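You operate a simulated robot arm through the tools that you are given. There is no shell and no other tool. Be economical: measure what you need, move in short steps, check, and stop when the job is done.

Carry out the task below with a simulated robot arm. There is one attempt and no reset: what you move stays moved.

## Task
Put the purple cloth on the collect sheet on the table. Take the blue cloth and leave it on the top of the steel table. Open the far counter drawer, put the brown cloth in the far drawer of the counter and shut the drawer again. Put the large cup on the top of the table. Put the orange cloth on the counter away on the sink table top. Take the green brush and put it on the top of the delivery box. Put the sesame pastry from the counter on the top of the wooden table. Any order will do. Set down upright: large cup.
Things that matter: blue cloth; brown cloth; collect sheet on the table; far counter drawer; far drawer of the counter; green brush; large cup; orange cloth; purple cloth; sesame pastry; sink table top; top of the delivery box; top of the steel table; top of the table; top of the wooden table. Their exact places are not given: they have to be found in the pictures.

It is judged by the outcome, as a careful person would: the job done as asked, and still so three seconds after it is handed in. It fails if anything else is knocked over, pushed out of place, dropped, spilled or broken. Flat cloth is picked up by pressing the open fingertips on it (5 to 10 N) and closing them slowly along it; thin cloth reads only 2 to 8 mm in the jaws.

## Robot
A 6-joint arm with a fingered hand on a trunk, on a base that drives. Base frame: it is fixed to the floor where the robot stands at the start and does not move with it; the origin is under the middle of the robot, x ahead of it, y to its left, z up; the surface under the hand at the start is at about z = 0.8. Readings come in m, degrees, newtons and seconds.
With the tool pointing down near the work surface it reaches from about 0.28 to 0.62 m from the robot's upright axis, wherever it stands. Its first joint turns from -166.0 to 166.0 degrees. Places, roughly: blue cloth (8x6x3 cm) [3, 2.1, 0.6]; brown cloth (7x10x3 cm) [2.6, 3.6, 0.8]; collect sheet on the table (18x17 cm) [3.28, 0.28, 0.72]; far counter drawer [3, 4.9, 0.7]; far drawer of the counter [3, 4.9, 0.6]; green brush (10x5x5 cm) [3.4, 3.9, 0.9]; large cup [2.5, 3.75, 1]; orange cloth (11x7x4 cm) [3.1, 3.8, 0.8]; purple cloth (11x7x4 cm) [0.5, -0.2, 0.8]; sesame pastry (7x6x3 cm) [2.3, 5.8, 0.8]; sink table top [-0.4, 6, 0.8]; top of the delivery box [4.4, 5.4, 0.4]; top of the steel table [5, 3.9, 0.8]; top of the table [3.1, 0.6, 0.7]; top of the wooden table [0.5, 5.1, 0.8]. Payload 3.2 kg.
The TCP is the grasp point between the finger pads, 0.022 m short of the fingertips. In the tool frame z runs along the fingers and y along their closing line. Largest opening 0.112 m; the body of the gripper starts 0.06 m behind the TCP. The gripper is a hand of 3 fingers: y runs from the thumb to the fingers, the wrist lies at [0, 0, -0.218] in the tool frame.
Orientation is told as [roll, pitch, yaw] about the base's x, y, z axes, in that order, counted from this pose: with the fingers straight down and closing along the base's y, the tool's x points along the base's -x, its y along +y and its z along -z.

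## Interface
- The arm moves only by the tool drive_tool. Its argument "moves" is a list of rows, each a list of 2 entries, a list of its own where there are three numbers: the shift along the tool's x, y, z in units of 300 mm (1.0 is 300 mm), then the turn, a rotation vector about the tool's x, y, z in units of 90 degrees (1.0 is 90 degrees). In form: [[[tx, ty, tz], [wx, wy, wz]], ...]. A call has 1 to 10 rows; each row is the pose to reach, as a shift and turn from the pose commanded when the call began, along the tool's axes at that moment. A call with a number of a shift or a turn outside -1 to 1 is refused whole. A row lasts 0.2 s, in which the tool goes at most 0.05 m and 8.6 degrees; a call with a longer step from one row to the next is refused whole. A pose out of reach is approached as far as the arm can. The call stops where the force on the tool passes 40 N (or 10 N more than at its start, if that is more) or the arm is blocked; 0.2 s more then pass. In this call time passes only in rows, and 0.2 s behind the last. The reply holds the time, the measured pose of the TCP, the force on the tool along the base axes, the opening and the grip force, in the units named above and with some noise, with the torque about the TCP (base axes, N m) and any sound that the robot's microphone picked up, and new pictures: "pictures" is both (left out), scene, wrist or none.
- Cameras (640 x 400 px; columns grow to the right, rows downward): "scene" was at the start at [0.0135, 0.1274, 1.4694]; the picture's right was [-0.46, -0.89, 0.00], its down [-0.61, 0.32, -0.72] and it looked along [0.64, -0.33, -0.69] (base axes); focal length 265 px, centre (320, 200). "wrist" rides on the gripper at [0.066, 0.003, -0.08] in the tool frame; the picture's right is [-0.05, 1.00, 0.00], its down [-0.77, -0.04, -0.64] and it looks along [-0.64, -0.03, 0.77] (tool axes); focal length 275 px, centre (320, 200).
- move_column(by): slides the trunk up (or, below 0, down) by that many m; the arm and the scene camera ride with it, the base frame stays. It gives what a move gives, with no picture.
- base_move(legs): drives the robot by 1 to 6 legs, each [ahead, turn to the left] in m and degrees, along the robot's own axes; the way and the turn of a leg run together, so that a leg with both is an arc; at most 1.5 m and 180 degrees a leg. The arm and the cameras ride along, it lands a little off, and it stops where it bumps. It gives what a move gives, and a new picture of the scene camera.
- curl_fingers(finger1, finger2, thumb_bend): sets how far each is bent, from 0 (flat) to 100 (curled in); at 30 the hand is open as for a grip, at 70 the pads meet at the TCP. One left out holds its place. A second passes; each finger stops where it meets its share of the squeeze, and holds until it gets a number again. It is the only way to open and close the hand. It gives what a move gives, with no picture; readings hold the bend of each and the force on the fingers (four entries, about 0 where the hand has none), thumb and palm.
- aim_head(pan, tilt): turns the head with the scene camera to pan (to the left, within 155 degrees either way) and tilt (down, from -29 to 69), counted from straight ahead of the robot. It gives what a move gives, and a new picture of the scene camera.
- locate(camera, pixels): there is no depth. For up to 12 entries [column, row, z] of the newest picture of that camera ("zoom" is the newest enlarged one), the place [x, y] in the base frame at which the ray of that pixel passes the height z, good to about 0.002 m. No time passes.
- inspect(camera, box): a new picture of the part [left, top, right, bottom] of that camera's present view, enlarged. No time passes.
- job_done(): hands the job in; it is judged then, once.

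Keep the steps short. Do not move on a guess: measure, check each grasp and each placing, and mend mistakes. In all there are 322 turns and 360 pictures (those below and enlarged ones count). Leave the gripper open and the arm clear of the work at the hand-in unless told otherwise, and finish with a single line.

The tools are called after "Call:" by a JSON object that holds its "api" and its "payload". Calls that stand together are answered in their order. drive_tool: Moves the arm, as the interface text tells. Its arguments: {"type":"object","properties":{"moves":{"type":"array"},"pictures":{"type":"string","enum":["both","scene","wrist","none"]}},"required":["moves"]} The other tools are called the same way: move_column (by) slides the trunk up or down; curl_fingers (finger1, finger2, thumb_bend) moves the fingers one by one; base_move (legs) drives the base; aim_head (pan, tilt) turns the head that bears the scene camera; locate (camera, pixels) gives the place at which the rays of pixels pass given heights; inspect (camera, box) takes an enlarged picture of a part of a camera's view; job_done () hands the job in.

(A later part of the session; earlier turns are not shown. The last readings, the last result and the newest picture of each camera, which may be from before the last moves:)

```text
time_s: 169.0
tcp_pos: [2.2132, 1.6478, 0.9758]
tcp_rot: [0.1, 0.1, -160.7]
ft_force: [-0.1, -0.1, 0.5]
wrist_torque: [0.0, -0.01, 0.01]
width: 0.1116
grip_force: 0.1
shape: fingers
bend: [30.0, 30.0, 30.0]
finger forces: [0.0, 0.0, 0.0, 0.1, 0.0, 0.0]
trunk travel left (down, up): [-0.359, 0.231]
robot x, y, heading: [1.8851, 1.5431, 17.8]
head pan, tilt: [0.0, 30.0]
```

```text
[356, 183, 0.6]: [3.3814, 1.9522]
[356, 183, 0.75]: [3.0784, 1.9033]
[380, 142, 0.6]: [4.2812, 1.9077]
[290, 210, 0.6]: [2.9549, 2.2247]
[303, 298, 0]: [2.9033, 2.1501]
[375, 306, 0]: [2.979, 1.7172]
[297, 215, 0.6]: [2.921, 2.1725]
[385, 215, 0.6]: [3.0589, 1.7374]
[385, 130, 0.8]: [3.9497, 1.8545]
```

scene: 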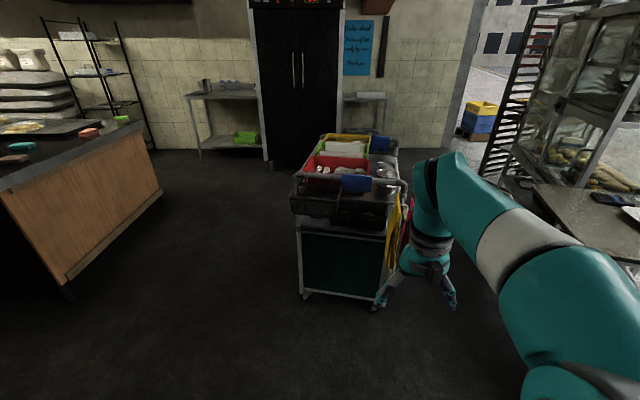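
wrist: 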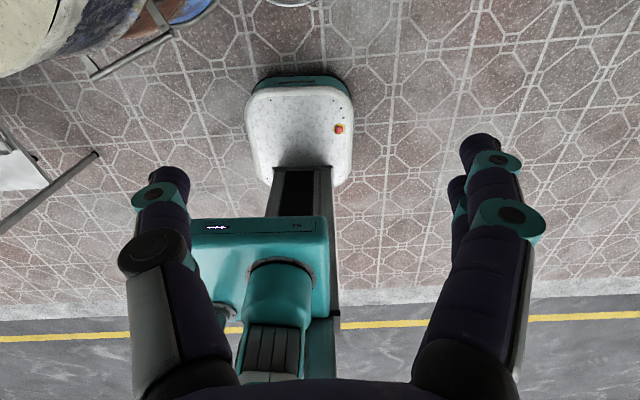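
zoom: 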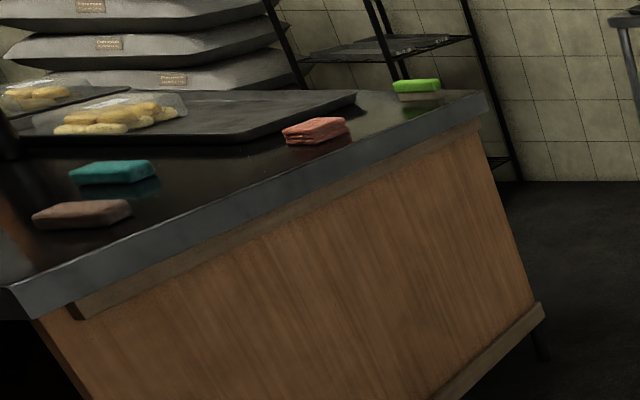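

Counter holds brown, teal, orange cloths and a green brush. The wanted blue cloth (z 0.6) seems to lie on the trolley's middle shelf. I drive to its north side.

Call:
{"api": "base_move", "payload": {"legs": [[0, 42], [1.4, 0], [0, -125]]}}

Call:
{"api": "aim_head", "payload": {"pan": 25, "tilt": 40}}

```text
time_s: 183.0
tcp_pos: [2.7278, 2.4207, 0.9763]
tcp_rot: [0.2, 0.2, 115.9]
ft_force: [0.8, -0.5, -0.7]
wrist_torque: [0.01, 0.03, 0.02]
width: 0.1117
grip_force: 0.2
shape: fingers
bend: [30.0, 30.0, 30.0]
finger forces: [0.0, 0.1, 0.0, 0.0, 0.1, 0.0]
trunk travel left (down, up): [-0.359, 0.231]
robot x, y, heading: [2.5851, 2.7323, -65.4]
head pan, tilt: [0.0, 30.0]
```

scene: 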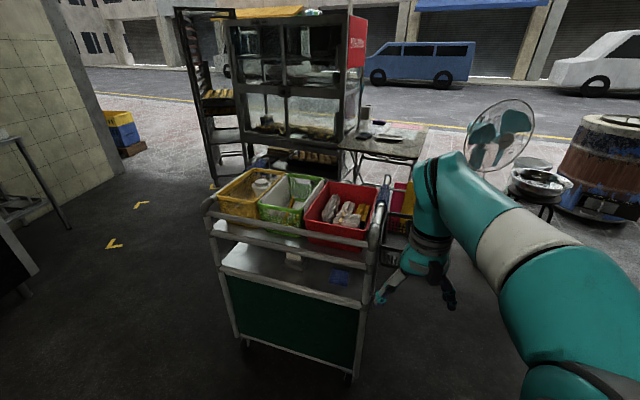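

```text
time_s: 183.9
tcp_pos: [2.7282, 2.4198, 0.9758]
tcp_rot: [0.0, 0.1, 115.8]
ft_force: [-0.4, -0.3, 0.6]
wrist_torque: [0.0, 0.0, 0.03]
width: 0.1114
grip_force: 0.0
shape: fingers
bend: [30.0, 30.0, 30.0]
finger forces: [0.1, 0.1, 0.1, 0.0, 0.1, 0.0]
trunk travel left (down, up): [-0.359, 0.231]
robot x, y, heading: [2.5847, 2.734, -65.4]
head pan, tilt: [25.0, 40.0]
```

scene: 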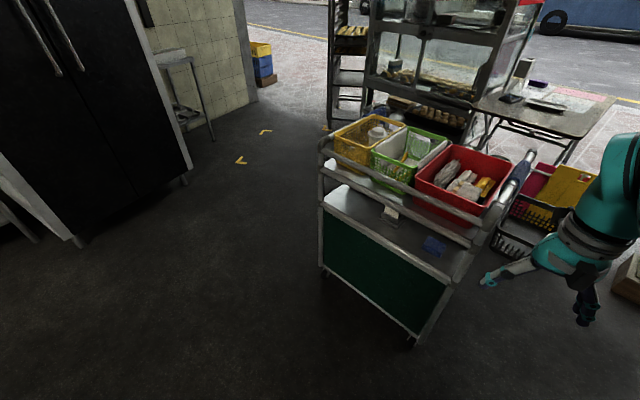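

I see the blue cloth on the middle shelf at (434,245). I zoom and measure.

Call:
{"api": "inspect", "payload": {"camera": "scene", "box": [310, 150, 530, 300]}}

Call:
{"api": "locate", "payload": {"camera": "scene", "pixels": [[434, 245, 0.6], [423, 246, 0.58], [443, 258, 0.58], [447, 244, 0.6], [330, 195, 0.57], [460, 275, 0.57], [495, 215, 0.7], [330, 165, 0.7], [390, 213, 0.58], [520, 160, 0.9], [330, 140, 0.9], [410, 345, 0]]}}

```text
2.67 times, centred on (420, 225) of scene
```

zoom: 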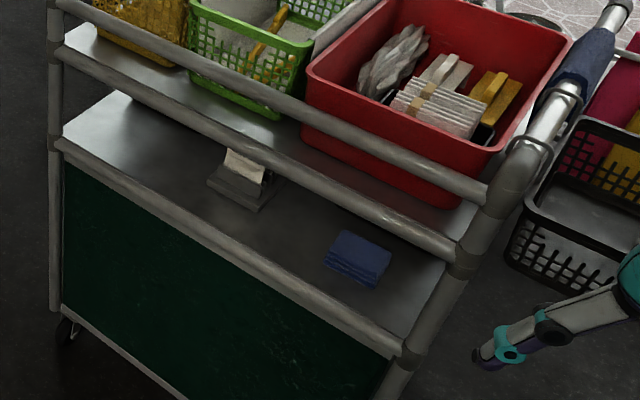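

```text
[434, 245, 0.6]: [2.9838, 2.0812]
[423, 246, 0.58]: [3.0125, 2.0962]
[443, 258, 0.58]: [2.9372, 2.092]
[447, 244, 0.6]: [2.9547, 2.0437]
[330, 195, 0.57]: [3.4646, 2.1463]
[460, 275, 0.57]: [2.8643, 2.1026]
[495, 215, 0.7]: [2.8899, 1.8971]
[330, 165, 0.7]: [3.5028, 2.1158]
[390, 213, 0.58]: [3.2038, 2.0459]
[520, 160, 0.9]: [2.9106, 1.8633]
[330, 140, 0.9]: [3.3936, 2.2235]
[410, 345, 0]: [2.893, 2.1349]
```

Call:
{"api": "locate", "payload": {"camera": "scene", "pixels": [[461, 285, 0.55], [461, 285, 0.6], [482, 247, 0.7], [482, 247, 0.75], [482, 247, 0.8], [497, 215, 0.8], [497, 215, 0.85], [497, 215, 0.9], [330, 200, 0.55], [328, 148, 0.85], [330, 170, 0.75], [443, 258, 0.57]]}}

Call:
{"api": "locate", "payload": {"camera": "zoom", "pixels": [[324, 270, 0.575], [370, 288, 0.575], [345, 232, 0.605], [390, 250, 0.605], [370, 270, 0.59], [328, 255, 0.605], [372, 270, 0.605]]}}

```text
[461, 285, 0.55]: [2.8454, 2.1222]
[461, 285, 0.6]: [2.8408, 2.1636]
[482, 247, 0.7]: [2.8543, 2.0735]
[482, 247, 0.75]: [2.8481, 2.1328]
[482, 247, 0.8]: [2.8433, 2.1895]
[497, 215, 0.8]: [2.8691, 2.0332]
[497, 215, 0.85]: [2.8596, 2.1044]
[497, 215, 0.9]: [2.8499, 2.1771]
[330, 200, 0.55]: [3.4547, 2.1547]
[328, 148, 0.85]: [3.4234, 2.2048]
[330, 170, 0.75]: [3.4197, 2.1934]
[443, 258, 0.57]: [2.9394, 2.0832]
```

```text
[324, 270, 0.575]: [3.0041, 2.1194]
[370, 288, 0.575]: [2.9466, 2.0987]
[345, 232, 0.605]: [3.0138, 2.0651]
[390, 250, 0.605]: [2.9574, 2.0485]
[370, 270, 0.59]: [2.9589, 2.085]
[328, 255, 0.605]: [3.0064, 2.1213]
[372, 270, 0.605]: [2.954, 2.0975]
```

The blue cloth is at about (2.983,2.083), shelf z≈0.575, and the rail above it at z≈0.75: I'll reach in with the tool tilted. I place myself in front of it.

Call:
{"api": "base_move", "payload": {"legs": [[0, 57], [0.41, 0], [0, -78]]}}

Call:
{"api": "aim_head", "payload": {"pan": 0, "tilt": 55}}

```text
time_s: 192.2
tcp_pos: [3.0013, 2.3236, 0.9757]
tcp_rot: [0.1, 0.0, 94.8]
ft_force: [0.1, -1.2, 0.4]
wrist_torque: [0.0, -0.02, 0.03]
width: 0.1114
grip_force: 0.0
shape: fingers
bend: [30.0, 30.0, 30.0]
finger forces: [0.0, 0.0, 0.0, 0.0, 0.0, 0.0]
trunk travel left (down, up): [-0.359, 0.231]
robot x, y, heading: [2.9749, 2.662, -86.8]
head pan, tilt: [25.0, 40.0]
```

scene: 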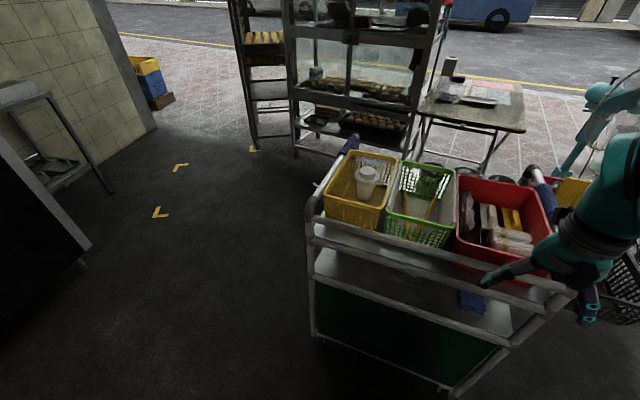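

```text
time_s: 193.1
tcp_pos: [3.0016, 2.3226, 0.9759]
tcp_rot: [0.1, 0.1, 94.9]
ft_force: [0.6, -0.4, 0.6]
wrist_torque: [0.02, -0.02, -0.01]
width: 0.1115
grip_force: 0.0
shape: fingers
bend: [30.0, 30.0, 30.0]
finger forces: [0.0, 0.0, 0.1, 0.1, 0.0, 0.0]
trunk travel left (down, up): [-0.359, 0.231]
robot x, y, heading: [2.985, 2.6641, -86.6]
head pan, tilt: [0.0, 55.0]
```

scene: 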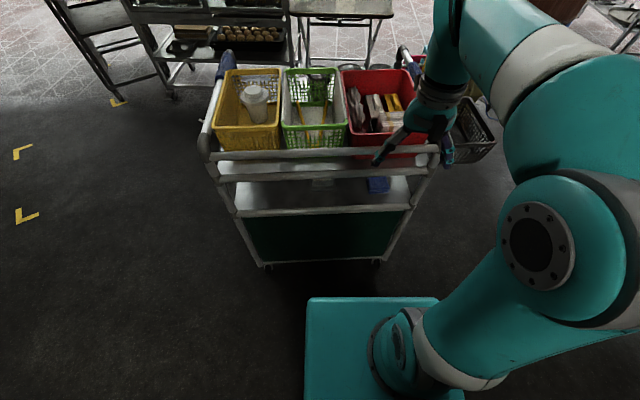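

Call:
{"api": "inspect", "payload": {"camera": "scene", "box": [320, 120, 460, 240]}}

Call:
{"api": "locate", "payload": {"camera": "scene", "pixels": [[378, 260, 0], [265, 265, 0], [410, 208, 0.57], [410, 208, 0.6], [433, 172, 0.75], [433, 172, 0.78], [440, 150, 0.85], [440, 150, 0.9], [378, 185, 0.6]]}}

```text
3.33 times, centred on (390, 180) of scene
```

zoom: 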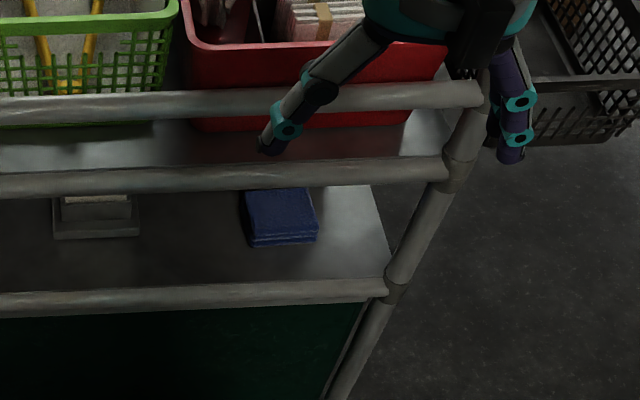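

```text
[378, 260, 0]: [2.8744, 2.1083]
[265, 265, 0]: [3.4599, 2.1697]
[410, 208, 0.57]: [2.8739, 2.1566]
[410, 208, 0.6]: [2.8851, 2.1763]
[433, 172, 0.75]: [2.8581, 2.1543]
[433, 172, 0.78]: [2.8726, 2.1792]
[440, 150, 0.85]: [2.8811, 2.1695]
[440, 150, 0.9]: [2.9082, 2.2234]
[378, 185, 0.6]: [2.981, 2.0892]
```

Call:
{"api": "locate", "payload": {"camera": "zoom", "pixels": [[250, 247, 0.575], [319, 242, 0.575], [249, 236, 0.605], [316, 222, 0.605], [243, 190, 0.605], [310, 189, 0.605], [290, 215, 0.6]]}}

```text
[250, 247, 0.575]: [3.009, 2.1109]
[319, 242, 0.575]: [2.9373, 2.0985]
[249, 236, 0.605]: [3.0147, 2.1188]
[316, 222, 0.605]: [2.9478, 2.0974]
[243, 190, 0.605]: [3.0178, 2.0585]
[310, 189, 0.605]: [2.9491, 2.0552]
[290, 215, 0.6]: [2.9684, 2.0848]
```

Cloth: x 2.94–3.016, y 2.05–2.11. I turn the tool back by half a turn so that the wrist camera will sit below when tilted.

Call:
{"api": "drive_tool", "payload": {"moves": [[[0, 0, 0], [0, 0, -0.095]], [[0, 0, 0], [0, 0, -0.19]], [[0, 0, 0], [0, 0, -0.285]], [[0, 0, 0], [0, 0, -0.38]], [[0, 0, 0], [0, 0, -0.475]], [[0, 0, 0], [0, 0, -0.57]], [[0, 0, 0], [0, 0, -0.665]], [[0, 0, 0], [0, 0, -0.76]], [[0, 0, 0], [0, 0, -0.855]], [[0, 0, 0], [0, 0, -0.95]]], "pictures": "none"}}

Call:
{"api": "drive_tool", "payload": {"moves": [[[0, 0, 0], [0, 0, -0.095]], [[0, 0, 0], [0, 0, -0.19]], [[0, 0, 0], [0, 0, -0.285]], [[0, 0, 0], [0, 0, -0.38]], [[0, 0, 0], [0, 0, -0.475]], [[0, 0, 0], [0, 0, -0.57]], [[0, 0, 0], [0, 0, -0.665]], [[0, 0, 0], [0, 0, -0.76]], [[0, 0, 0], [0, 0, -0.855]], [[0, 0, 0], [0, 0, -0.95]]], "pictures": "none"}}

```text
time_s: 195.3
tcp_pos: [3.0009, 2.3239, 0.9764]
tcp_rot: [0.1, -0.1, -179.6]
ft_force: [-0.7, 0.2, 0.7]
wrist_torque: [0.01, -0.01, 0.02]
width: 0.1112
grip_force: 0.2
shape: fingers
bend: [30.0, 30.0, 30.0]
finger forces: [0.1, 0.0, 0.0, 0.0, 0.0, 0.0]
trunk travel left (down, up): [-0.359, 0.231]
robot x, y, heading: [2.9814, 2.6647, -86.6]
head pan, tilt: [0.0, 55.0]
```

```text
time_s: 197.5
tcp_pos: [3.0007, 2.3232, 0.9762]
tcp_rot: [-0.2, -0.1, -94.1]
ft_force: [-0.6, 0.0, -0.9]
wrist_torque: [0.01, 0.02, -0.03]
width: 0.1117
grip_force: 0.1
shape: fingers
bend: [30.0, 30.0, 30.0]
finger forces: [0.0, 0.1, 0.0, 0.1, 0.1, 0.0]
trunk travel left (down, up): [-0.359, 0.231]
robot x, y, heading: [2.9793, 2.6655, -86.4]
head pan, tilt: [0.0, 55.0]
```

I back up 0.1 m, finish the turn and tilt the tool 60° towards horizontal.

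Call:
{"api": "base_move", "payload": {"legs": [[-0.1, 0]]}}

Call:
{"api": "drive_tool", "payload": {"moves": [[[0, 0, 0], [0, 0, -0.08]], [[0, 0, 0], [0, 0, -0.151]]], "pictures": "none"}}

Call:
{"api": "drive_tool", "payload": {"moves": [[[0, 0, 0], [0, -0.095, 0]], [[0, 0, 0], [0, -0.19, 0]], [[0, 0, 0], [0, -0.285, 0]], [[0, 0, 0], [0, -0.38, 0]], [[0, 0, 0], [0, -0.475, 0]], [[0, 0, 0], [0, -0.57, 0]], [[0, 0, 0], [0, -0.667, 0]]], "pictures": "both"}}

```text
time_s: 198.7
tcp_pos: [2.9966, 2.4243, 0.976]
tcp_rot: [-0.1, -0.1, -94.1]
ft_force: [0.2, 0.7, -0.6]
wrist_torque: [0.0, -0.01, -0.01]
width: 0.1114
grip_force: 0.2
shape: fingers
bend: [30.0, 30.0, 30.0]
finger forces: [0.0, 0.1, 0.0, 0.1, 0.0, 0.0]
trunk travel left (down, up): [-0.359, 0.231]
robot x, y, heading: [2.9733, 2.7683, -86.7]
head pan, tilt: [0.0, 55.0]
```

scene: 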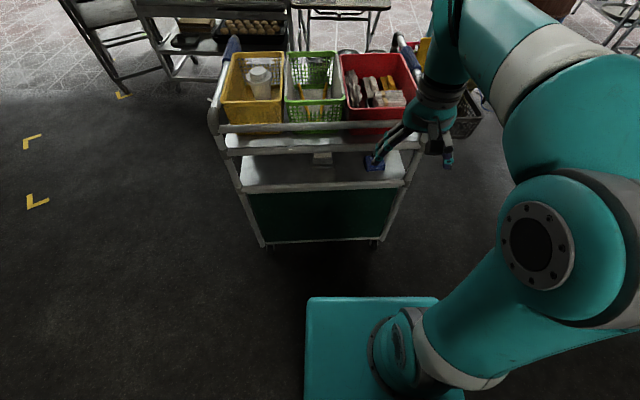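

```text
time_s: 199.3
tcp_pos: [2.995, 2.4247, 0.9763]
tcp_rot: [-0.1, -0.1, -80.5]
ft_force: [0.1, -0.1, -0.4]
wrist_torque: [0.01, -0.02, 0.02]
width: 0.1116
grip_force: 0.1
shape: fingers
bend: [30.0, 30.0, 30.0]
finger forces: [0.0, 0.0, 0.0, 0.0, 0.0, 0.1]
trunk travel left (down, up): [-0.359, 0.231]
robot x, y, heading: [2.9749, 2.7658, -86.6]
head pan, tilt: [0.0, 55.0]
```

```text
refused: row 7 steps farther than a row can; nothing moved
```

I tilt while moving forward 0.16 so the wrist stays in reach.

Call:
{"api": "drive_tool", "payload": {"moves": [[[-0.07, 0, 0], [0, -0.09, 0]], [[-0.14, 0, 0], [0, -0.18, 0]], [[-0.21, 0, 0], [0, -0.27, 0]], [[-0.28, 0, 0], [0, -0.36, 0]], [[-0.35, 0, 0], [0, -0.45, 0]], [[-0.42, 0, 0], [0, -0.54, 0]], [[-0.49, 0, 0], [0, -0.63, 0]], [[-0.53, 0, 0], [0, -0.667, 0]]], "pictures": "both"}}

```text
time_s: 201.1
tcp_pos: [3.0223, 2.2671, 0.9758]
tcp_rot: [-0.6, -60.1, -80.2]
ft_force: [-0.6, -0.1, -1.4]
wrist_torque: [-0.01, 0.02, -0.03]
width: 0.1116
grip_force: 0.1
shape: fingers
bend: [30.0, 30.0, 30.0]
finger forces: [0.1, 0.0, 0.1, 0.0, 0.0, 0.0]
trunk travel left (down, up): [-0.359, 0.231]
robot x, y, heading: [2.9704, 2.7655, -86.3]
head pan, tilt: [0.0, 55.0]
```

scene: 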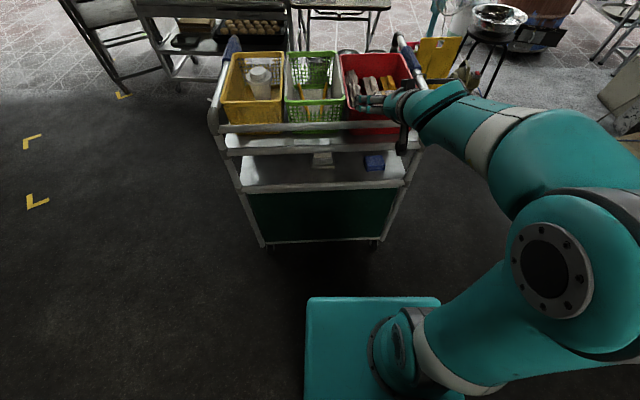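
wrist: 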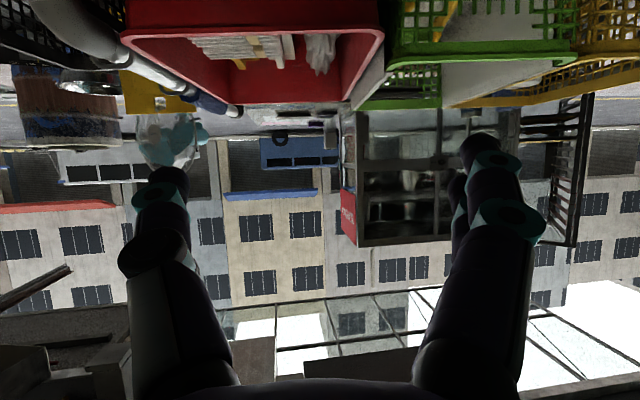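

Tilted properly. I lower the trunk by 0.2 m in front of the trolley.

Call:
{"api": "move_column", "payload": {"by": -0.2}}

```text
time_s: 203.2
tcp_pos: [3.0225, 2.2676, 0.7757]
tcp_rot: [-0.3, -60.1, -80.4]
ft_force: [-0.3, 0.0, 0.2]
wrist_torque: [0.02, 0.04, 0.01]
width: 0.1117
grip_force: 0.1
shape: fingers
bend: [30.0, 30.0, 30.0]
finger forces: [0.0, 0.0, 0.1, 0.0, 0.0, 0.1]
trunk travel left (down, up): [-0.159, 0.431]
robot x, y, heading: [2.9708, 2.7687, -86.8]
head pan, tilt: [0.0, 55.0]
```

Call:
{"api": "drive_tool", "payload": {"moves": [[[0.06, -0.083, 0.07], [0, 0, 0]], [[0.12, -0.166, 0.14], [0, 0, 0]], [[0.176, -0.248, 0.24], [0, 0, 0]]], "pictures": "both"}}

```text
time_s: 204.1
tcp_pos: [2.97, 2.2014, 0.7549]
tcp_rot: [-0.3, -58.3, -80.9]
ft_force: [0.0, -0.1, 0.7]
wrist_torque: [0.02, 0.03, 0.01]
width: 0.1115
grip_force: 0.0
shape: fingers
bend: [30.0, 30.0, 30.0]
finger forces: [0.1, 0.1, 0.1, 0.0, 0.1, 0.0]
out of reach, approached as far as the arm can: row 1, 2, 3
trunk travel left (down, up): [-0.159, 0.431]
robot x, y, heading: [2.9726, 2.7633, -86.7]
head pan, tilt: [0.0, 55.0]
```

scene: 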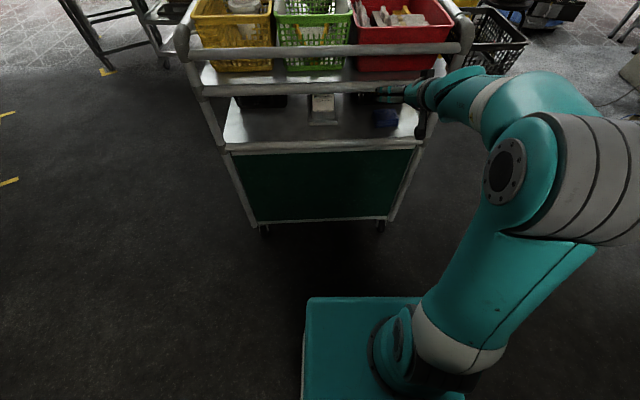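
wrist: 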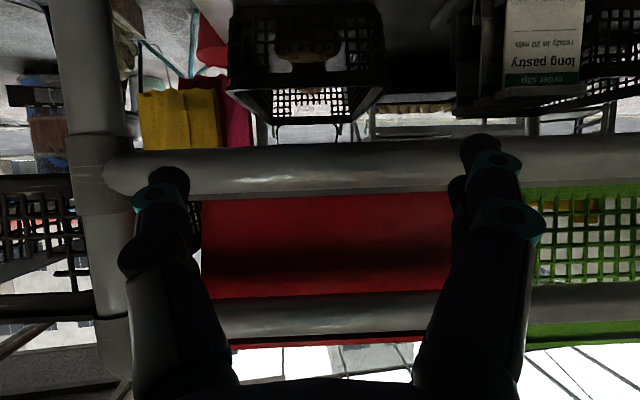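

The arm is folded too tightly. I back the robot 0.12 m and measure again.

Call:
{"api": "base_move", "payload": {"legs": [[-0.12, 0]]}}

```text
time_s: 205.3
tcp_pos: [2.9621, 2.3237, 0.7553]
tcp_rot: [-0.2, -58.4, -80.9]
ft_force: [-0.8, -0.1, -0.2]
wrist_torque: [0.01, -0.04, 0.01]
width: 0.1116
grip_force: 0.0
shape: fingers
bend: [30.0, 30.0, 30.0]
finger forces: [0.1, 0.1, 0.0, 0.1, 0.1, 0.0]
trunk travel left (down, up): [-0.159, 0.431]
robot x, y, heading: [2.9651, 2.89, -86.7]
head pan, tilt: [0.0, 55.0]
```

scene: 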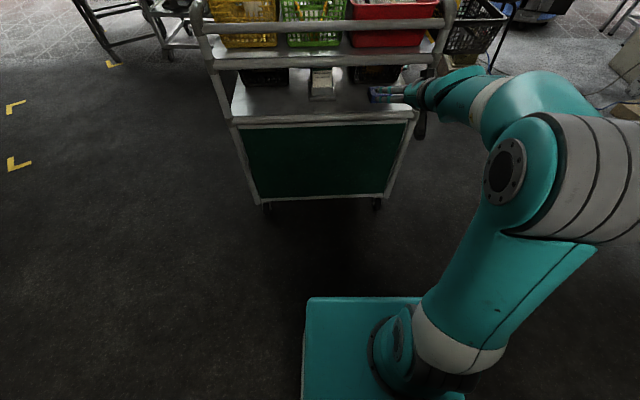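

Call:
{"api": "drive_tool", "payload": {"moves": [[[0, 0, 0], [0, 0, 0]], [[0, 0, 0], [0, 0, 0]]], "pictures": "none"}}

```text
time_s: 205.9
tcp_pos: [2.9637, 2.3242, 0.7553]
tcp_rot: [-0.2, -58.3, -81.0]
ft_force: [0.1, 0.7, -0.2]
wrist_torque: [-0.03, -0.01, -0.02]
width: 0.1117
grip_force: 0.0
shape: fingers
bend: [30.0, 30.0, 30.0]
finger forces: [0.0, 0.1, 0.0, 0.0, 0.1, 0.1]
trunk travel left (down, up): [-0.159, 0.431]
robot x, y, heading: [2.9623, 2.886, -86.7]
head pan, tilt: [0.0, 55.0]
```

Call:
{"api": "drive_tool", "payload": {"moves": [[[0, -0.04, 0.1], [0, -0.01, 0]], [[0, -0.08, 0.2], [0, -0.019, 0]], [[0, -0.08, 0.3], [0, -0.019, 0]], [[-0.005, -0.08, 0.395], [0, -0.019, 0]]], "pictures": "both"}}

```text
time_s: 206.9
tcp_pos: [2.9559, 2.2107, 0.708]
tcp_rot: [-0.3, -59.7, -81.2]
ft_force: [-0.1, 0.1, 1.3]
wrist_torque: [0.0, 0.01, 0.05]
width: 0.1117
grip_force: 0.0
shape: fingers
bend: [30.0, 30.0, 30.0]
finger forces: [0.0, 0.0, 0.0, 0.0, 0.0, 0.1]
out of reach, approached as far as the arm can: row 1, 2, 3, 4
trunk travel left (down, up): [-0.159, 0.431]
robot x, y, heading: [2.966, 2.8881, -86.7]
head pan, tilt: [0.0, 55.0]
```

scene: 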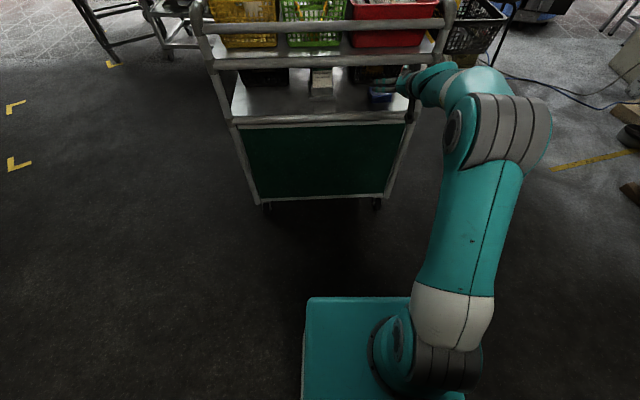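
wrist: 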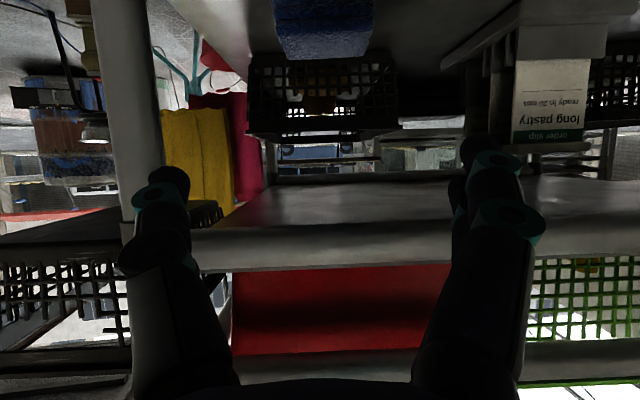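

Only 1.4 cm short. The low trunk should help the wrist: I retreat 4 cm along the tool, then lower the trunk 0.1 m.

Call:
{"api": "drive_tool", "payload": {"moves": [[[0, 0, -0.14], [0, 0, 0]], [[0, 0, -0.2], [0, 0, 0]]], "pictures": "none"}}

Call:
{"api": "move_column", "payload": {"by": -0.1}}

```text
time_s: 207.5
tcp_pos: [2.9508, 2.2569, 0.7426]
tcp_rot: [-0.3, -59.5, -81.2]
ft_force: [0.1, -0.1, -0.7]
wrist_torque: [0.01, -0.02, 0.01]
width: 0.1117
grip_force: 0.0
shape: fingers
bend: [30.0, 30.0, 30.0]
finger forces: [0.1, 0.1, 0.1, 0.1, 0.0, 0.0]
out of reach, approached as far as the arm can: row 1, 2
trunk travel left (down, up): [-0.159, 0.431]
robot x, y, heading: [2.9662, 2.8848, -86.9]
head pan, tilt: [0.0, 55.0]
```

```text
time_s: 208.8
tcp_pos: [2.951, 2.2577, 0.6417]
tcp_rot: [-0.3, -59.6, -81.1]
ft_force: [0.6, 0.8, 0.0]
wrist_torque: [0.0, 0.02, 0.01]
width: 0.1118
grip_force: 0.0
shape: fingers
bend: [30.0, 30.0, 30.0]
finger forces: [0.0, 0.1, 0.0, 0.0, 0.1, 0.0]
trunk travel left (down, up): [-0.059, 0.531]
robot x, y, heading: [2.9624, 2.8892, -86.6]
head pan, tilt: [0.0, 55.0]
```

Call:
{"api": "drive_tool", "payload": {"moves": [[[-0.075, 0, -0.042], [0, 0, 0]], [[-0.15, 0, -0.084], [0, 0, 0]], [[-0.217, 0, -0.125], [0, 0, 0]]], "pictures": "wrist"}}

```text
time_s: 209.6
tcp_pos: [2.9503, 2.2566, 0.7162]
tcp_rot: [-0.2, -59.6, -81.2]
ft_force: [-0.2, -0.8, 0.5]
wrist_torque: [0.05, -0.02, 0.0]
width: 0.1118
grip_force: 0.1
shape: fingers
bend: [30.0, 30.0, 30.0]
finger forces: [0.1, 0.0, 0.0, 0.1, 0.0, 0.0]
trunk travel left (down, up): [-0.059, 0.531]
robot x, y, heading: [2.9639, 2.8877, -86.6]
head pan, tilt: [0.0, 55.0]
```

wrist: 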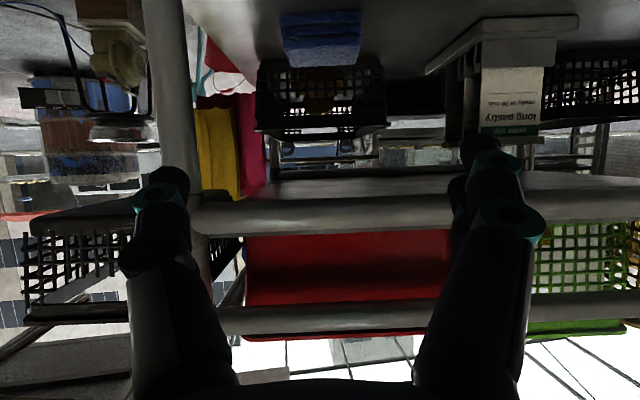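

The way is aligned (cloth centre column 322). I advance along the tool in steps.

Call:
{"api": "drive_tool", "payload": {"moves": [[[-0.01, 0, 0.12], [0, 0, 0]], [[-0.02, 0, 0.24], [0, 0, 0]], [[-0.02, 0, 0.36], [0, 0, 0]], [[-0.02, 0, 0.46], [0, 0, 0]]], "pictures": "both"}}

```text
time_s: 210.6
tcp_pos: [2.9696, 2.1357, 0.652]
tcp_rot: [-0.3, -59.6, -81.1]
ft_force: [0.2, 0.1, -0.3]
wrist_torque: [0.01, 0.01, 0.01]
width: 0.1119
grip_force: 0.0
shape: fingers
bend: [30.0, 30.0, 30.0]
finger forces: [0.1, 0.1, 0.1, 0.0, 0.0, 0.1]
trunk travel left (down, up): [-0.059, 0.531]
robot x, y, heading: [2.9651, 2.8822, -86.9]
head pan, tilt: [0.0, 55.0]
```

scene: 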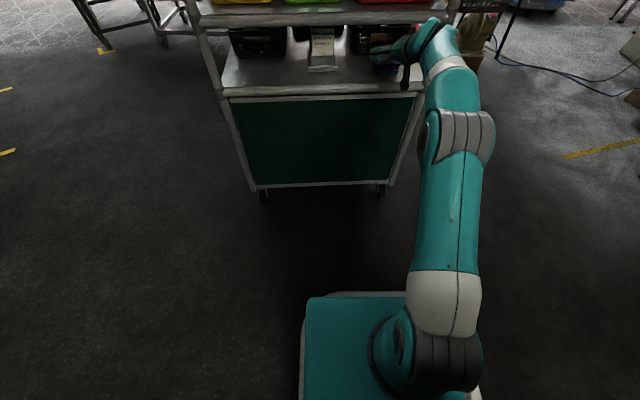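
wrist: 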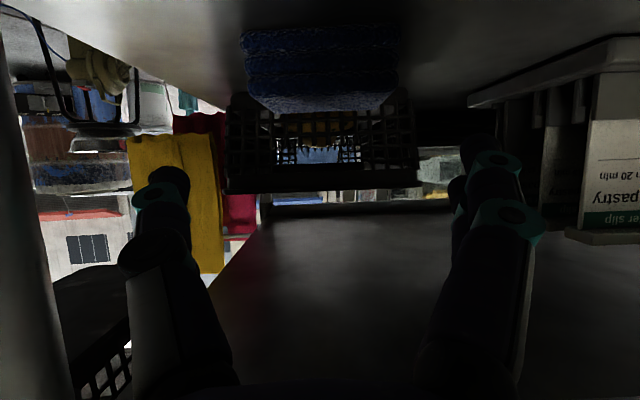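

Clear below the rail. I go the last 6 cm and down slightly.

Call:
{"api": "drive_tool", "payload": {"moves": [[[0, 0, 0.1], [0, 0, 0]], [[0, 0, 0.19], [0, 0, 0]], [[0.015, 0, 0.2], [0, 0, 0]], [[0.025, 0, 0.205], [0, 0, 0]]], "pictures": "wrist"}}

```text
time_s: 211.6
tcp_pos: [2.976, 2.1002, 0.6094]
tcp_rot: [-0.4, -59.6, -81.0]
ft_force: [-0.4, 0.6, -0.4]
wrist_torque: [0.01, -0.01, 0.0]
width: 0.1117
grip_force: 0.0
shape: fingers
bend: [30.0, 30.0, 30.0]
finger forces: [0.1, 0.1, 0.0, 0.1, 0.1, 0.0]
out of reach, approached as far as the arm can: row 2, 3, 4
trunk travel left (down, up): [-0.059, 0.531]
robot x, y, heading: [2.9659, 2.8897, -86.8]
head pan, tilt: [0.0, 55.0]
```

wrist: 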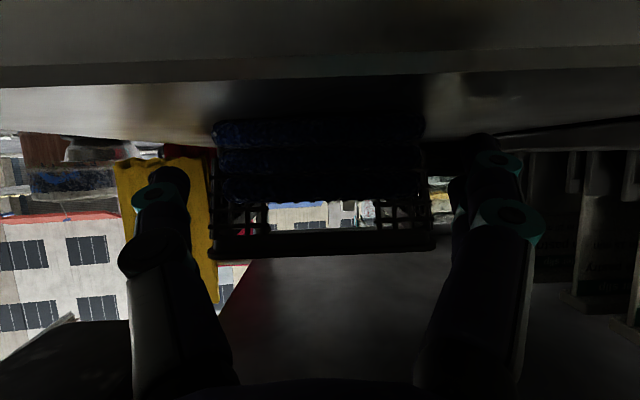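

I'm 1.5 cm short; a 2 cm base nudge forward solves that.

Call:
{"api": "base_move", "payload": {"legs": [[0.02, 0]]}}

```text
time_s: 212.4
tcp_pos: [2.9777, 2.08, 0.6093]
tcp_rot: [-0.3, -59.5, -81.2]
ft_force: [0.1, -1.0, 0.0]
wrist_torque: [0.0, -0.02, 0.01]
width: 0.1115
grip_force: 0.1
shape: fingers
bend: [30.0, 30.0, 30.0]
finger forces: [0.0, 0.0, 0.0, 0.0, 0.1, 0.0]
trunk travel left (down, up): [-0.059, 0.531]
robot x, y, heading: [2.9657, 2.8651, -87.0]
head pan, tilt: [0.0, 55.0]
```

scene: 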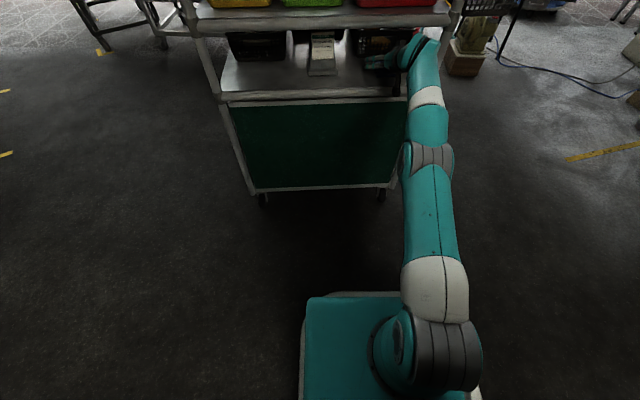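

Call:
{"api": "curl_fingers", "payload": {"finger1": 70, "finger2": 70, "thumb_bend": 70}}

Call:
{"api": "inspect", "payload": {"camera": "wrist", "box": [100, 80, 560, 360]}}

```text
time_s: 213.4
tcp_pos: [2.9785, 2.0798, 0.6083]
tcp_rot: [-0.3, -59.6, -81.1]
ft_force: [-0.7, -0.9, 0.1]
wrist_torque: [-0.04, -0.02, -0.01]
width: 0.0667
grip_force: 20.5
shape: fingers
bend: [46.0, 45.0, 54.0]
finger forces: [10.8, 9.3, 0.0, 0.0, 20.7, 0.0]
trunk travel left (down, up): [-0.059, 0.531]
robot x, y, heading: [2.9673, 2.8626, -86.7]
head pan, tilt: [0.0, 55.0]
```

```text
1.39 times, centred on (330, 220) of wrist
```

zoom: 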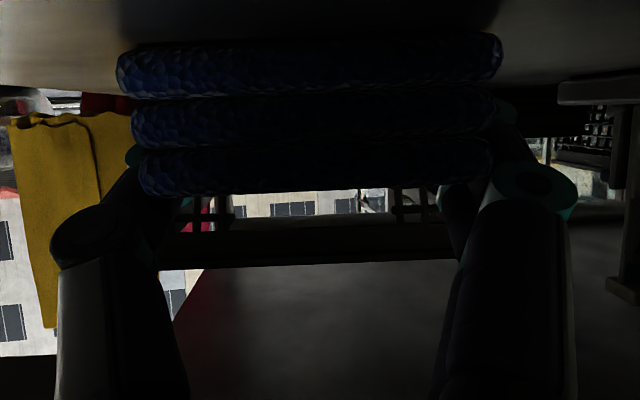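

Gripped at 0.067 m with 20 N. I lift a little and draw back out along the tool.

Call:
{"api": "drive_tool", "payload": {"moves": [[[-0.03, 0, 0], [0, 0, 0]], [[-0.03, 0, -0.1], [0, 0, 0]], [[-0.03, 0, -0.22], [0, 0, 0]], [[-0.03, 0, -0.34], [0, 0, 0]], [[-0.03, 0, -0.46], [0, 0, 0]], [[-0.03, 0, -0.58], [0, 0, 0]], [[-0.03, 0, -0.7], [0, 0, 0]]], "pictures": "both"}}

```text
time_s: 214.6
tcp_pos: [2.9587, 2.1183, 0.6911]
tcp_rot: [0.2, -57.7, -81.2]
ft_force: [0.5, 3.0, -18.5]
wrist_torque: [-0.93, 0.38, 0.09]
width: 0.0667
grip_force: 29.1
shape: fingers
bend: [46.0, 45.0, 54.0]
finger forces: [11.0, 26.6, 0.0, 0.0, 20.3, 0.0]
out of reach, approached as far as the arm can: row 1, 2, 3, 4, 5
trunk travel left (down, up): [-0.059, 0.531]
robot x, y, heading: [2.9661, 2.8669, -86.9]
head pan, tilt: [0.0, 55.0]
stopped in row 5: the force on the tool passed its limit at 59 N (the readings are from after the stop); the commanded pose is now the measured one
```

scene: 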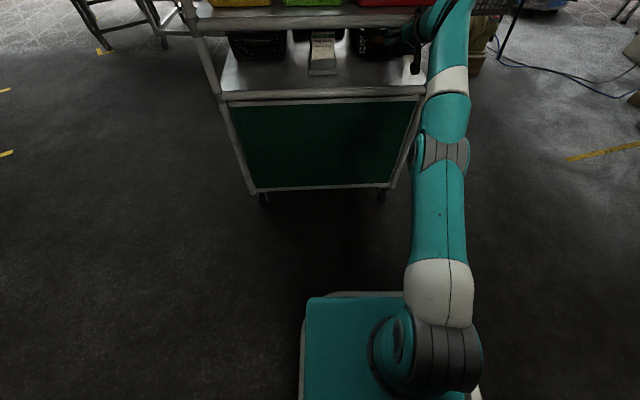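
wrist: 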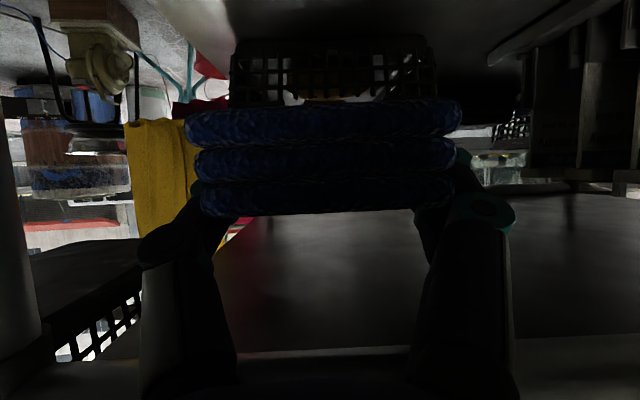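

I rose too much and touched the upper shelf. I go down 5 cm.

Call:
{"api": "drive_tool", "payload": {"moves": [[[0.05, 0, 0.025], [0, 0, 0]], [[0.1, 0, 0.055], [0, 0, 0]], [[0.14, 0, 0.08], [0, 0, 0]]], "pictures": "wrist"}}

```text
time_s: 215.4
tcp_pos: [2.9579, 2.1037, 0.6553]
tcp_rot: [0.1, -58.1, -81.2]
ft_force: [0.7, 0.4, -0.9]
wrist_torque: [0.03, 0.02, 0.04]
width: 0.0668
grip_force: 20.7
shape: fingers
bend: [46.0, 45.0, 54.0]
finger forces: [11.0, 9.3, 0.0, 0.1, 20.4, 0.0]
out of reach, approached as far as the arm can: row 1, 2, 3
trunk travel left (down, up): [-0.059, 0.531]
robot x, y, heading: [2.9657, 2.8707, -86.8]
head pan, tilt: [0.0, 55.0]
```

wrist: 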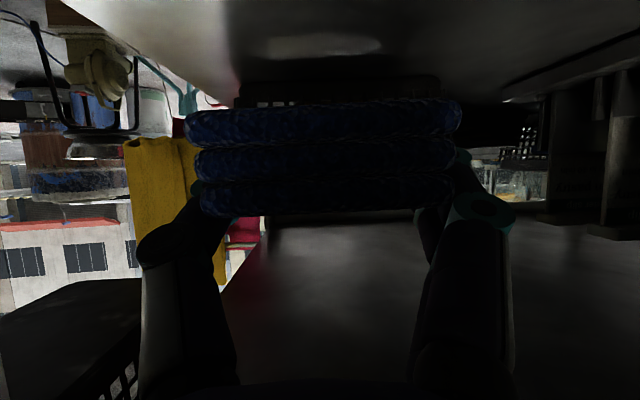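

Free again. I withdraw by backing the base straight out.

Call:
{"api": "base_move", "payload": {"legs": [[-0.1, 0], [-0.15, 0]]}}

```text
time_s: 217.5
tcp_pos: [2.9402, 2.3551, 0.6548]
tcp_rot: [0.1, -58.2, -81.3]
ft_force: [-0.2, -0.4, -0.9]
wrist_torque: [-0.02, 0.03, -0.03]
width: 0.0669
grip_force: 20.3
shape: fingers
bend: [46.0, 45.0, 54.0]
finger forces: [11.0, 9.4, 0.0, 0.0, 20.4, 0.0]
trunk travel left (down, up): [-0.059, 0.531]
robot x, y, heading: [2.9531, 3.1219, -87.1]
head pan, tilt: [0.0, 55.0]
```

scene: 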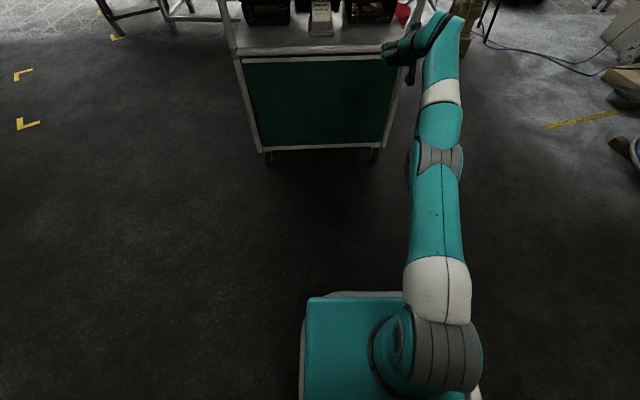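

Out with the cloth. I raise the trunk and bring the tool back upright.

Call:
{"api": "move_column", "payload": {"by": 0.4}}

Call:
{"api": "drive_tool", "payload": {"moves": [[[-0.02, 0, -0.08], [0, 0.09, 0]], [[-0.04, 0, -0.16], [0, 0.18, 0]], [[-0.06, 0, -0.24], [0, 0.27, 0]], [[-0.08, 0, -0.32], [0, 0.36, 0]], [[-0.1, 0, -0.4], [0, 0.45, 0]], [[-0.12, 0, -0.48], [0, 0.54, 0]], [[-0.13, 0, -0.56], [0, 0.6, 0]], [[-0.14, 0, -0.64], [0, 0.646, 0]]], "pictures": "none"}}

Call:
{"api": "aim_head", "payload": {"pan": 85, "tilt": 25}}

```text
time_s: 221.3
tcp_pos: [2.94, 2.354, 1.0548]
tcp_rot: [0.1, -58.0, -81.4]
ft_force: [1.2, 0.3, -0.6]
wrist_torque: [0.03, 0.03, -0.01]
width: 0.0666
grip_force: 20.6
shape: fingers
bend: [46.0, 45.0, 54.0]
finger forces: [11.1, 9.5, 0.0, 0.0, 20.4, 0.1]
trunk travel left (down, up): [-0.459, 0.131]
robot x, y, heading: [2.9524, 3.1208, -86.9]
head pan, tilt: [0.0, 55.0]
```

```text
time_s: 223.2
tcp_pos: [2.9778, 2.5867, 1.0841]
tcp_rot: [-0.3, -5.5, -80.9]
ft_force: [-0.4, -0.3, -0.2]
wrist_torque: [0.01, -0.01, 0.0]
width: 0.0665
grip_force: 19.0
shape: fingers
bend: [46.0, 45.0, 55.0]
finger forces: [10.1, 8.9, 0.0, 0.1, 19.0, 0.1]
out of reach, approached as far as the arm can: row 1, 2, 3, 4, 5, 6, 7, 8
trunk travel left (down, up): [-0.459, 0.131]
robot x, y, heading: [2.9507, 3.1185, -87.0]
head pan, tilt: [0.0, 55.0]
```

```text
time_s: 224.7
tcp_pos: [2.9786, 2.587, 1.0843]
tcp_rot: [-0.2, -5.6, -81.0]
ft_force: [0.1, 0.8, 0.1]
wrist_torque: [-0.03, 0.04, -0.02]
width: 0.0661
grip_force: 19.0
shape: fingers
bend: [46.0, 45.0, 55.0]
finger forces: [10.1, 8.9, 0.0, 0.0, 19.0, 0.0]
trunk travel left (down, up): [-0.459, 0.131]
robot x, y, heading: [2.9525, 3.1206, -87.0]
head pan, tilt: [85.0, 25.0]
```

scene: 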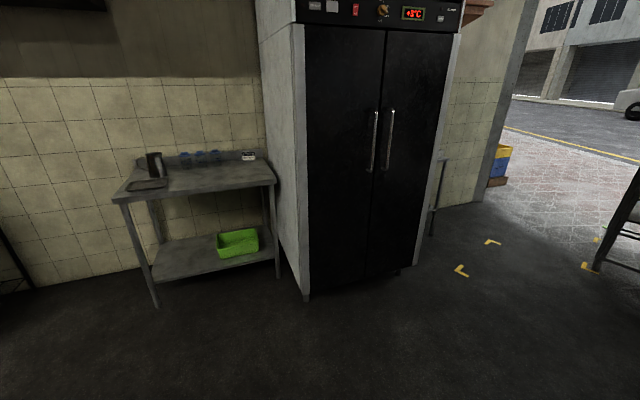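

The steel table is at (195,178), with kettle, tray and cups at its back. I measure it.

Call:
{"api": "locate", "payload": {"camera": "scene", "pixels": [[113, 202, 0.8], [275, 180, 0.8], [135, 165, 0.8], [262, 158, 0.8], [170, 185, 0.8], [157, 305, 0], [303, 297, 0], [413, 270, 0], [230, 180, 0.8]]}}

Call:
{"api": "inspect", "payload": {"camera": "scene", "box": [100, 130, 300, 230]}}

Call:
{"api": "aim_head", "payload": {"pan": 130, "tilt": 40}}

```text
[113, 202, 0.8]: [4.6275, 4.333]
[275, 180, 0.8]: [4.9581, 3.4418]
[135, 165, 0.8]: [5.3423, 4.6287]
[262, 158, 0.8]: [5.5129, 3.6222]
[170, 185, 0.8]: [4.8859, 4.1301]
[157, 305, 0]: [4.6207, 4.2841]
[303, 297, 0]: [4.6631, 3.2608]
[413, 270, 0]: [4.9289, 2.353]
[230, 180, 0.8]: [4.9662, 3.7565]
```

```text
3.20 times, centred on (200, 180) of scene
```

zoom: 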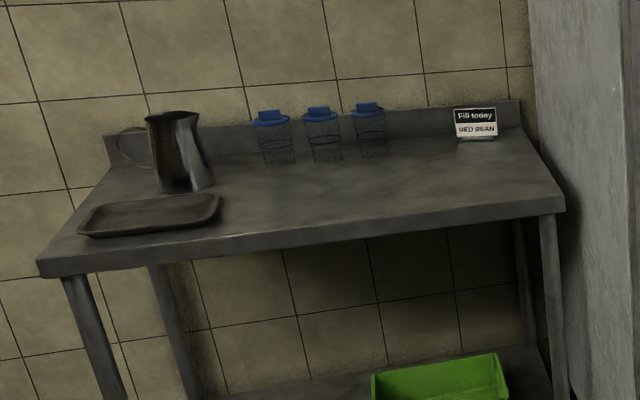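

```text
time_s: 225.9
tcp_pos: [2.9772, 2.5873, 1.0852]
tcp_rot: [-0.3, -5.6, -81.1]
ft_force: [0.7, -0.1, -0.3]
wrist_torque: [-0.01, -0.01, 0.0]
width: 0.0662
grip_force: 19.4
shape: fingers
bend: [46.0, 45.0, 55.0]
finger forces: [10.1, 8.9, 0.0, 0.0, 19.1, 0.0]
trunk travel left (down, up): [-0.459, 0.131]
robot x, y, heading: [2.9476, 3.1183, -87.1]
head pan, tilt: [130.0, 40.0]
```

scene: 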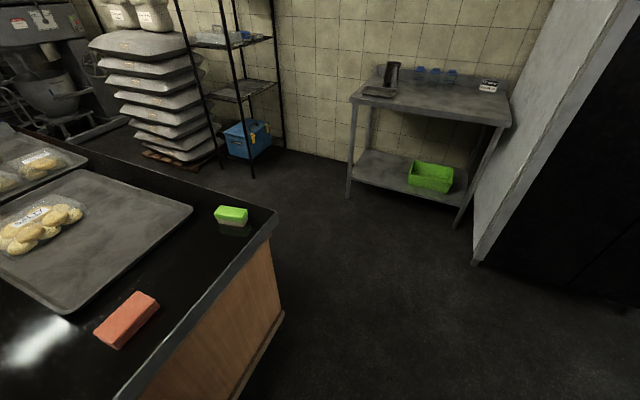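

Call:
{"api": "locate", "payload": {"camera": "scene", "pixels": [[278, 215, 0.85], [283, 315, 0], [115, 398, 0.85], [348, 197, 0], [457, 226, 0], [475, 262, 0], [352, 100, 0.8], [508, 125, 0.8], [233, 216, 0.85], [127, 320, 0.85]]}}

```text
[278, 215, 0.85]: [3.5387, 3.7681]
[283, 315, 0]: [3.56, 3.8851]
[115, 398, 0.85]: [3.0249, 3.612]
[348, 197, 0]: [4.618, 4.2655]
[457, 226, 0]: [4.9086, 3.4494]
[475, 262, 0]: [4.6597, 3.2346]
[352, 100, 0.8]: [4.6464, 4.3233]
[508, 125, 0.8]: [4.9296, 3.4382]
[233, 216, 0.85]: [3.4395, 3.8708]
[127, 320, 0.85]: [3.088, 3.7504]
```

I turn to heading 18° and drive along the counter to the steel table.

Call:
{"api": "base_move", "payload": {"legs": [[0, 105], [1.4, 0]]}}

Call:
{"api": "aim_head", "payload": {"pan": 0, "tilt": 50}}

```text
time_s: 237.3
tcp_pos: [4.7809, 3.7563, 1.0839]
tcp_rot: [-0.3, -5.5, 25.5]
ft_force: [0.1, 0.0, -1.0]
wrist_torque: [0.02, 0.0, 0.0]
width: 0.0664
grip_force: 18.9
shape: fingers
bend: [46.0, 45.0, 55.0]
finger forces: [10.1, 8.9, 0.0, 0.1, 19.0, 0.0]
trunk travel left (down, up): [-0.459, 0.131]
robot x, y, heading: [4.2744, 3.5767, 19.5]
head pan, tilt: [130.0, 40.0]
```

scene: 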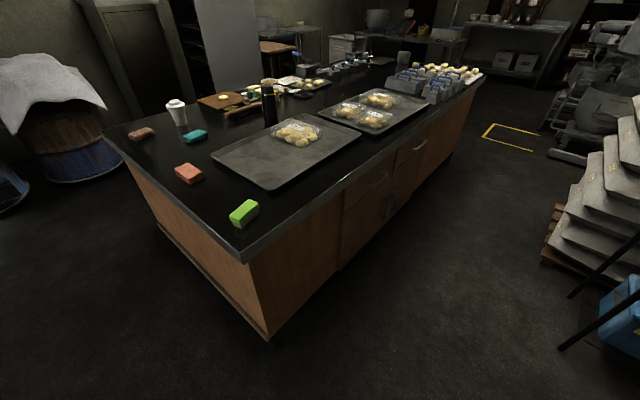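

```text
time_s: 239.4
tcp_pos: [4.7799, 3.7569, 1.0839]
tcp_rot: [-0.4, -5.5, 25.5]
ft_force: [0.2, -0.1, -1.0]
wrist_torque: [0.01, -0.02, 0.01]
width: 0.0664
grip_force: 20.0
shape: fingers
bend: [46.0, 45.0, 55.0]
finger forces: [10.1, 8.8, 0.0, 0.1, 19.0, 0.0]
trunk travel left (down, up): [-0.459, 0.131]
robot x, y, heading: [4.2827, 3.5804, 19.6]
head pan, tilt: [0.0, 50.0]
```

scene: 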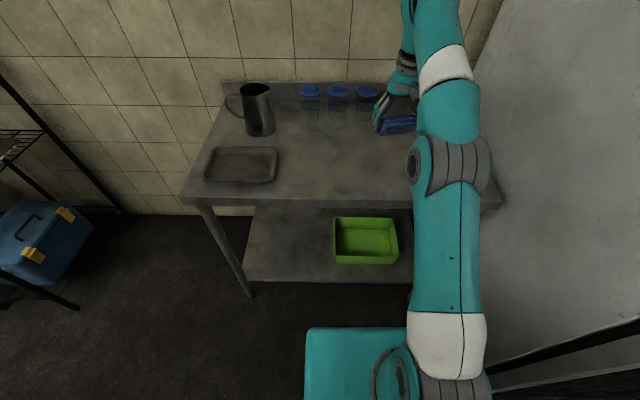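

Call:
{"api": "locate", "payload": {"camera": "scene", "pixels": [[183, 200, 0.8], [500, 205, 0.8], [335, 165, 0.8], [345, 150, 0.8], [310, 115, 0.8], [260, 130, 0.8], [275, 180, 0.8]]}}

```text
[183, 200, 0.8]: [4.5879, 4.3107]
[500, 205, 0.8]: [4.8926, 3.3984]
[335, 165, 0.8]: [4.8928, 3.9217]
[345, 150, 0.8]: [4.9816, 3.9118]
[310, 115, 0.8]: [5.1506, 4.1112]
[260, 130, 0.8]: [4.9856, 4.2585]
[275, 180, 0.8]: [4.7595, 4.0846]
```

I drive 0.14 m closer and set the cloth near (4.93,3.87).

Call:
{"api": "base_move", "payload": {"legs": [[0.14, 0]]}}

```text
time_s: 240.7
tcp_pos: [4.9145, 3.8038, 1.0847]
tcp_rot: [-0.4, -5.5, 25.3]
ft_force: [0.8, 0.1, -1.0]
wrist_torque: [0.01, 0.0, 0.0]
width: 0.0666
grip_force: 18.7
shape: fingers
bend: [46.0, 45.0, 55.0]
finger forces: [10.0, 8.9, 0.0, 0.1, 19.0, 0.0]
trunk travel left (down, up): [-0.459, 0.131]
robot x, y, heading: [4.4132, 3.6295, 19.5]
head pan, tilt: [0.0, 50.0]
```

scene: 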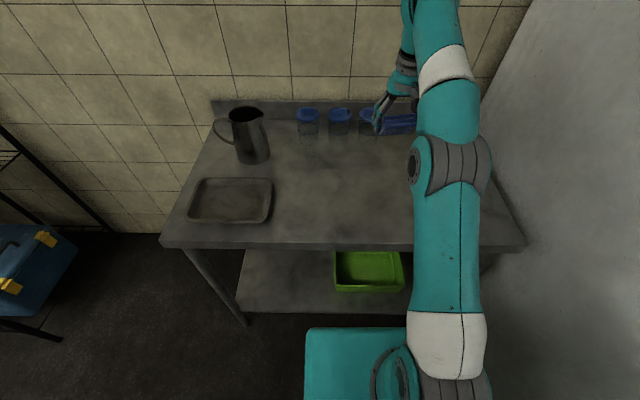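

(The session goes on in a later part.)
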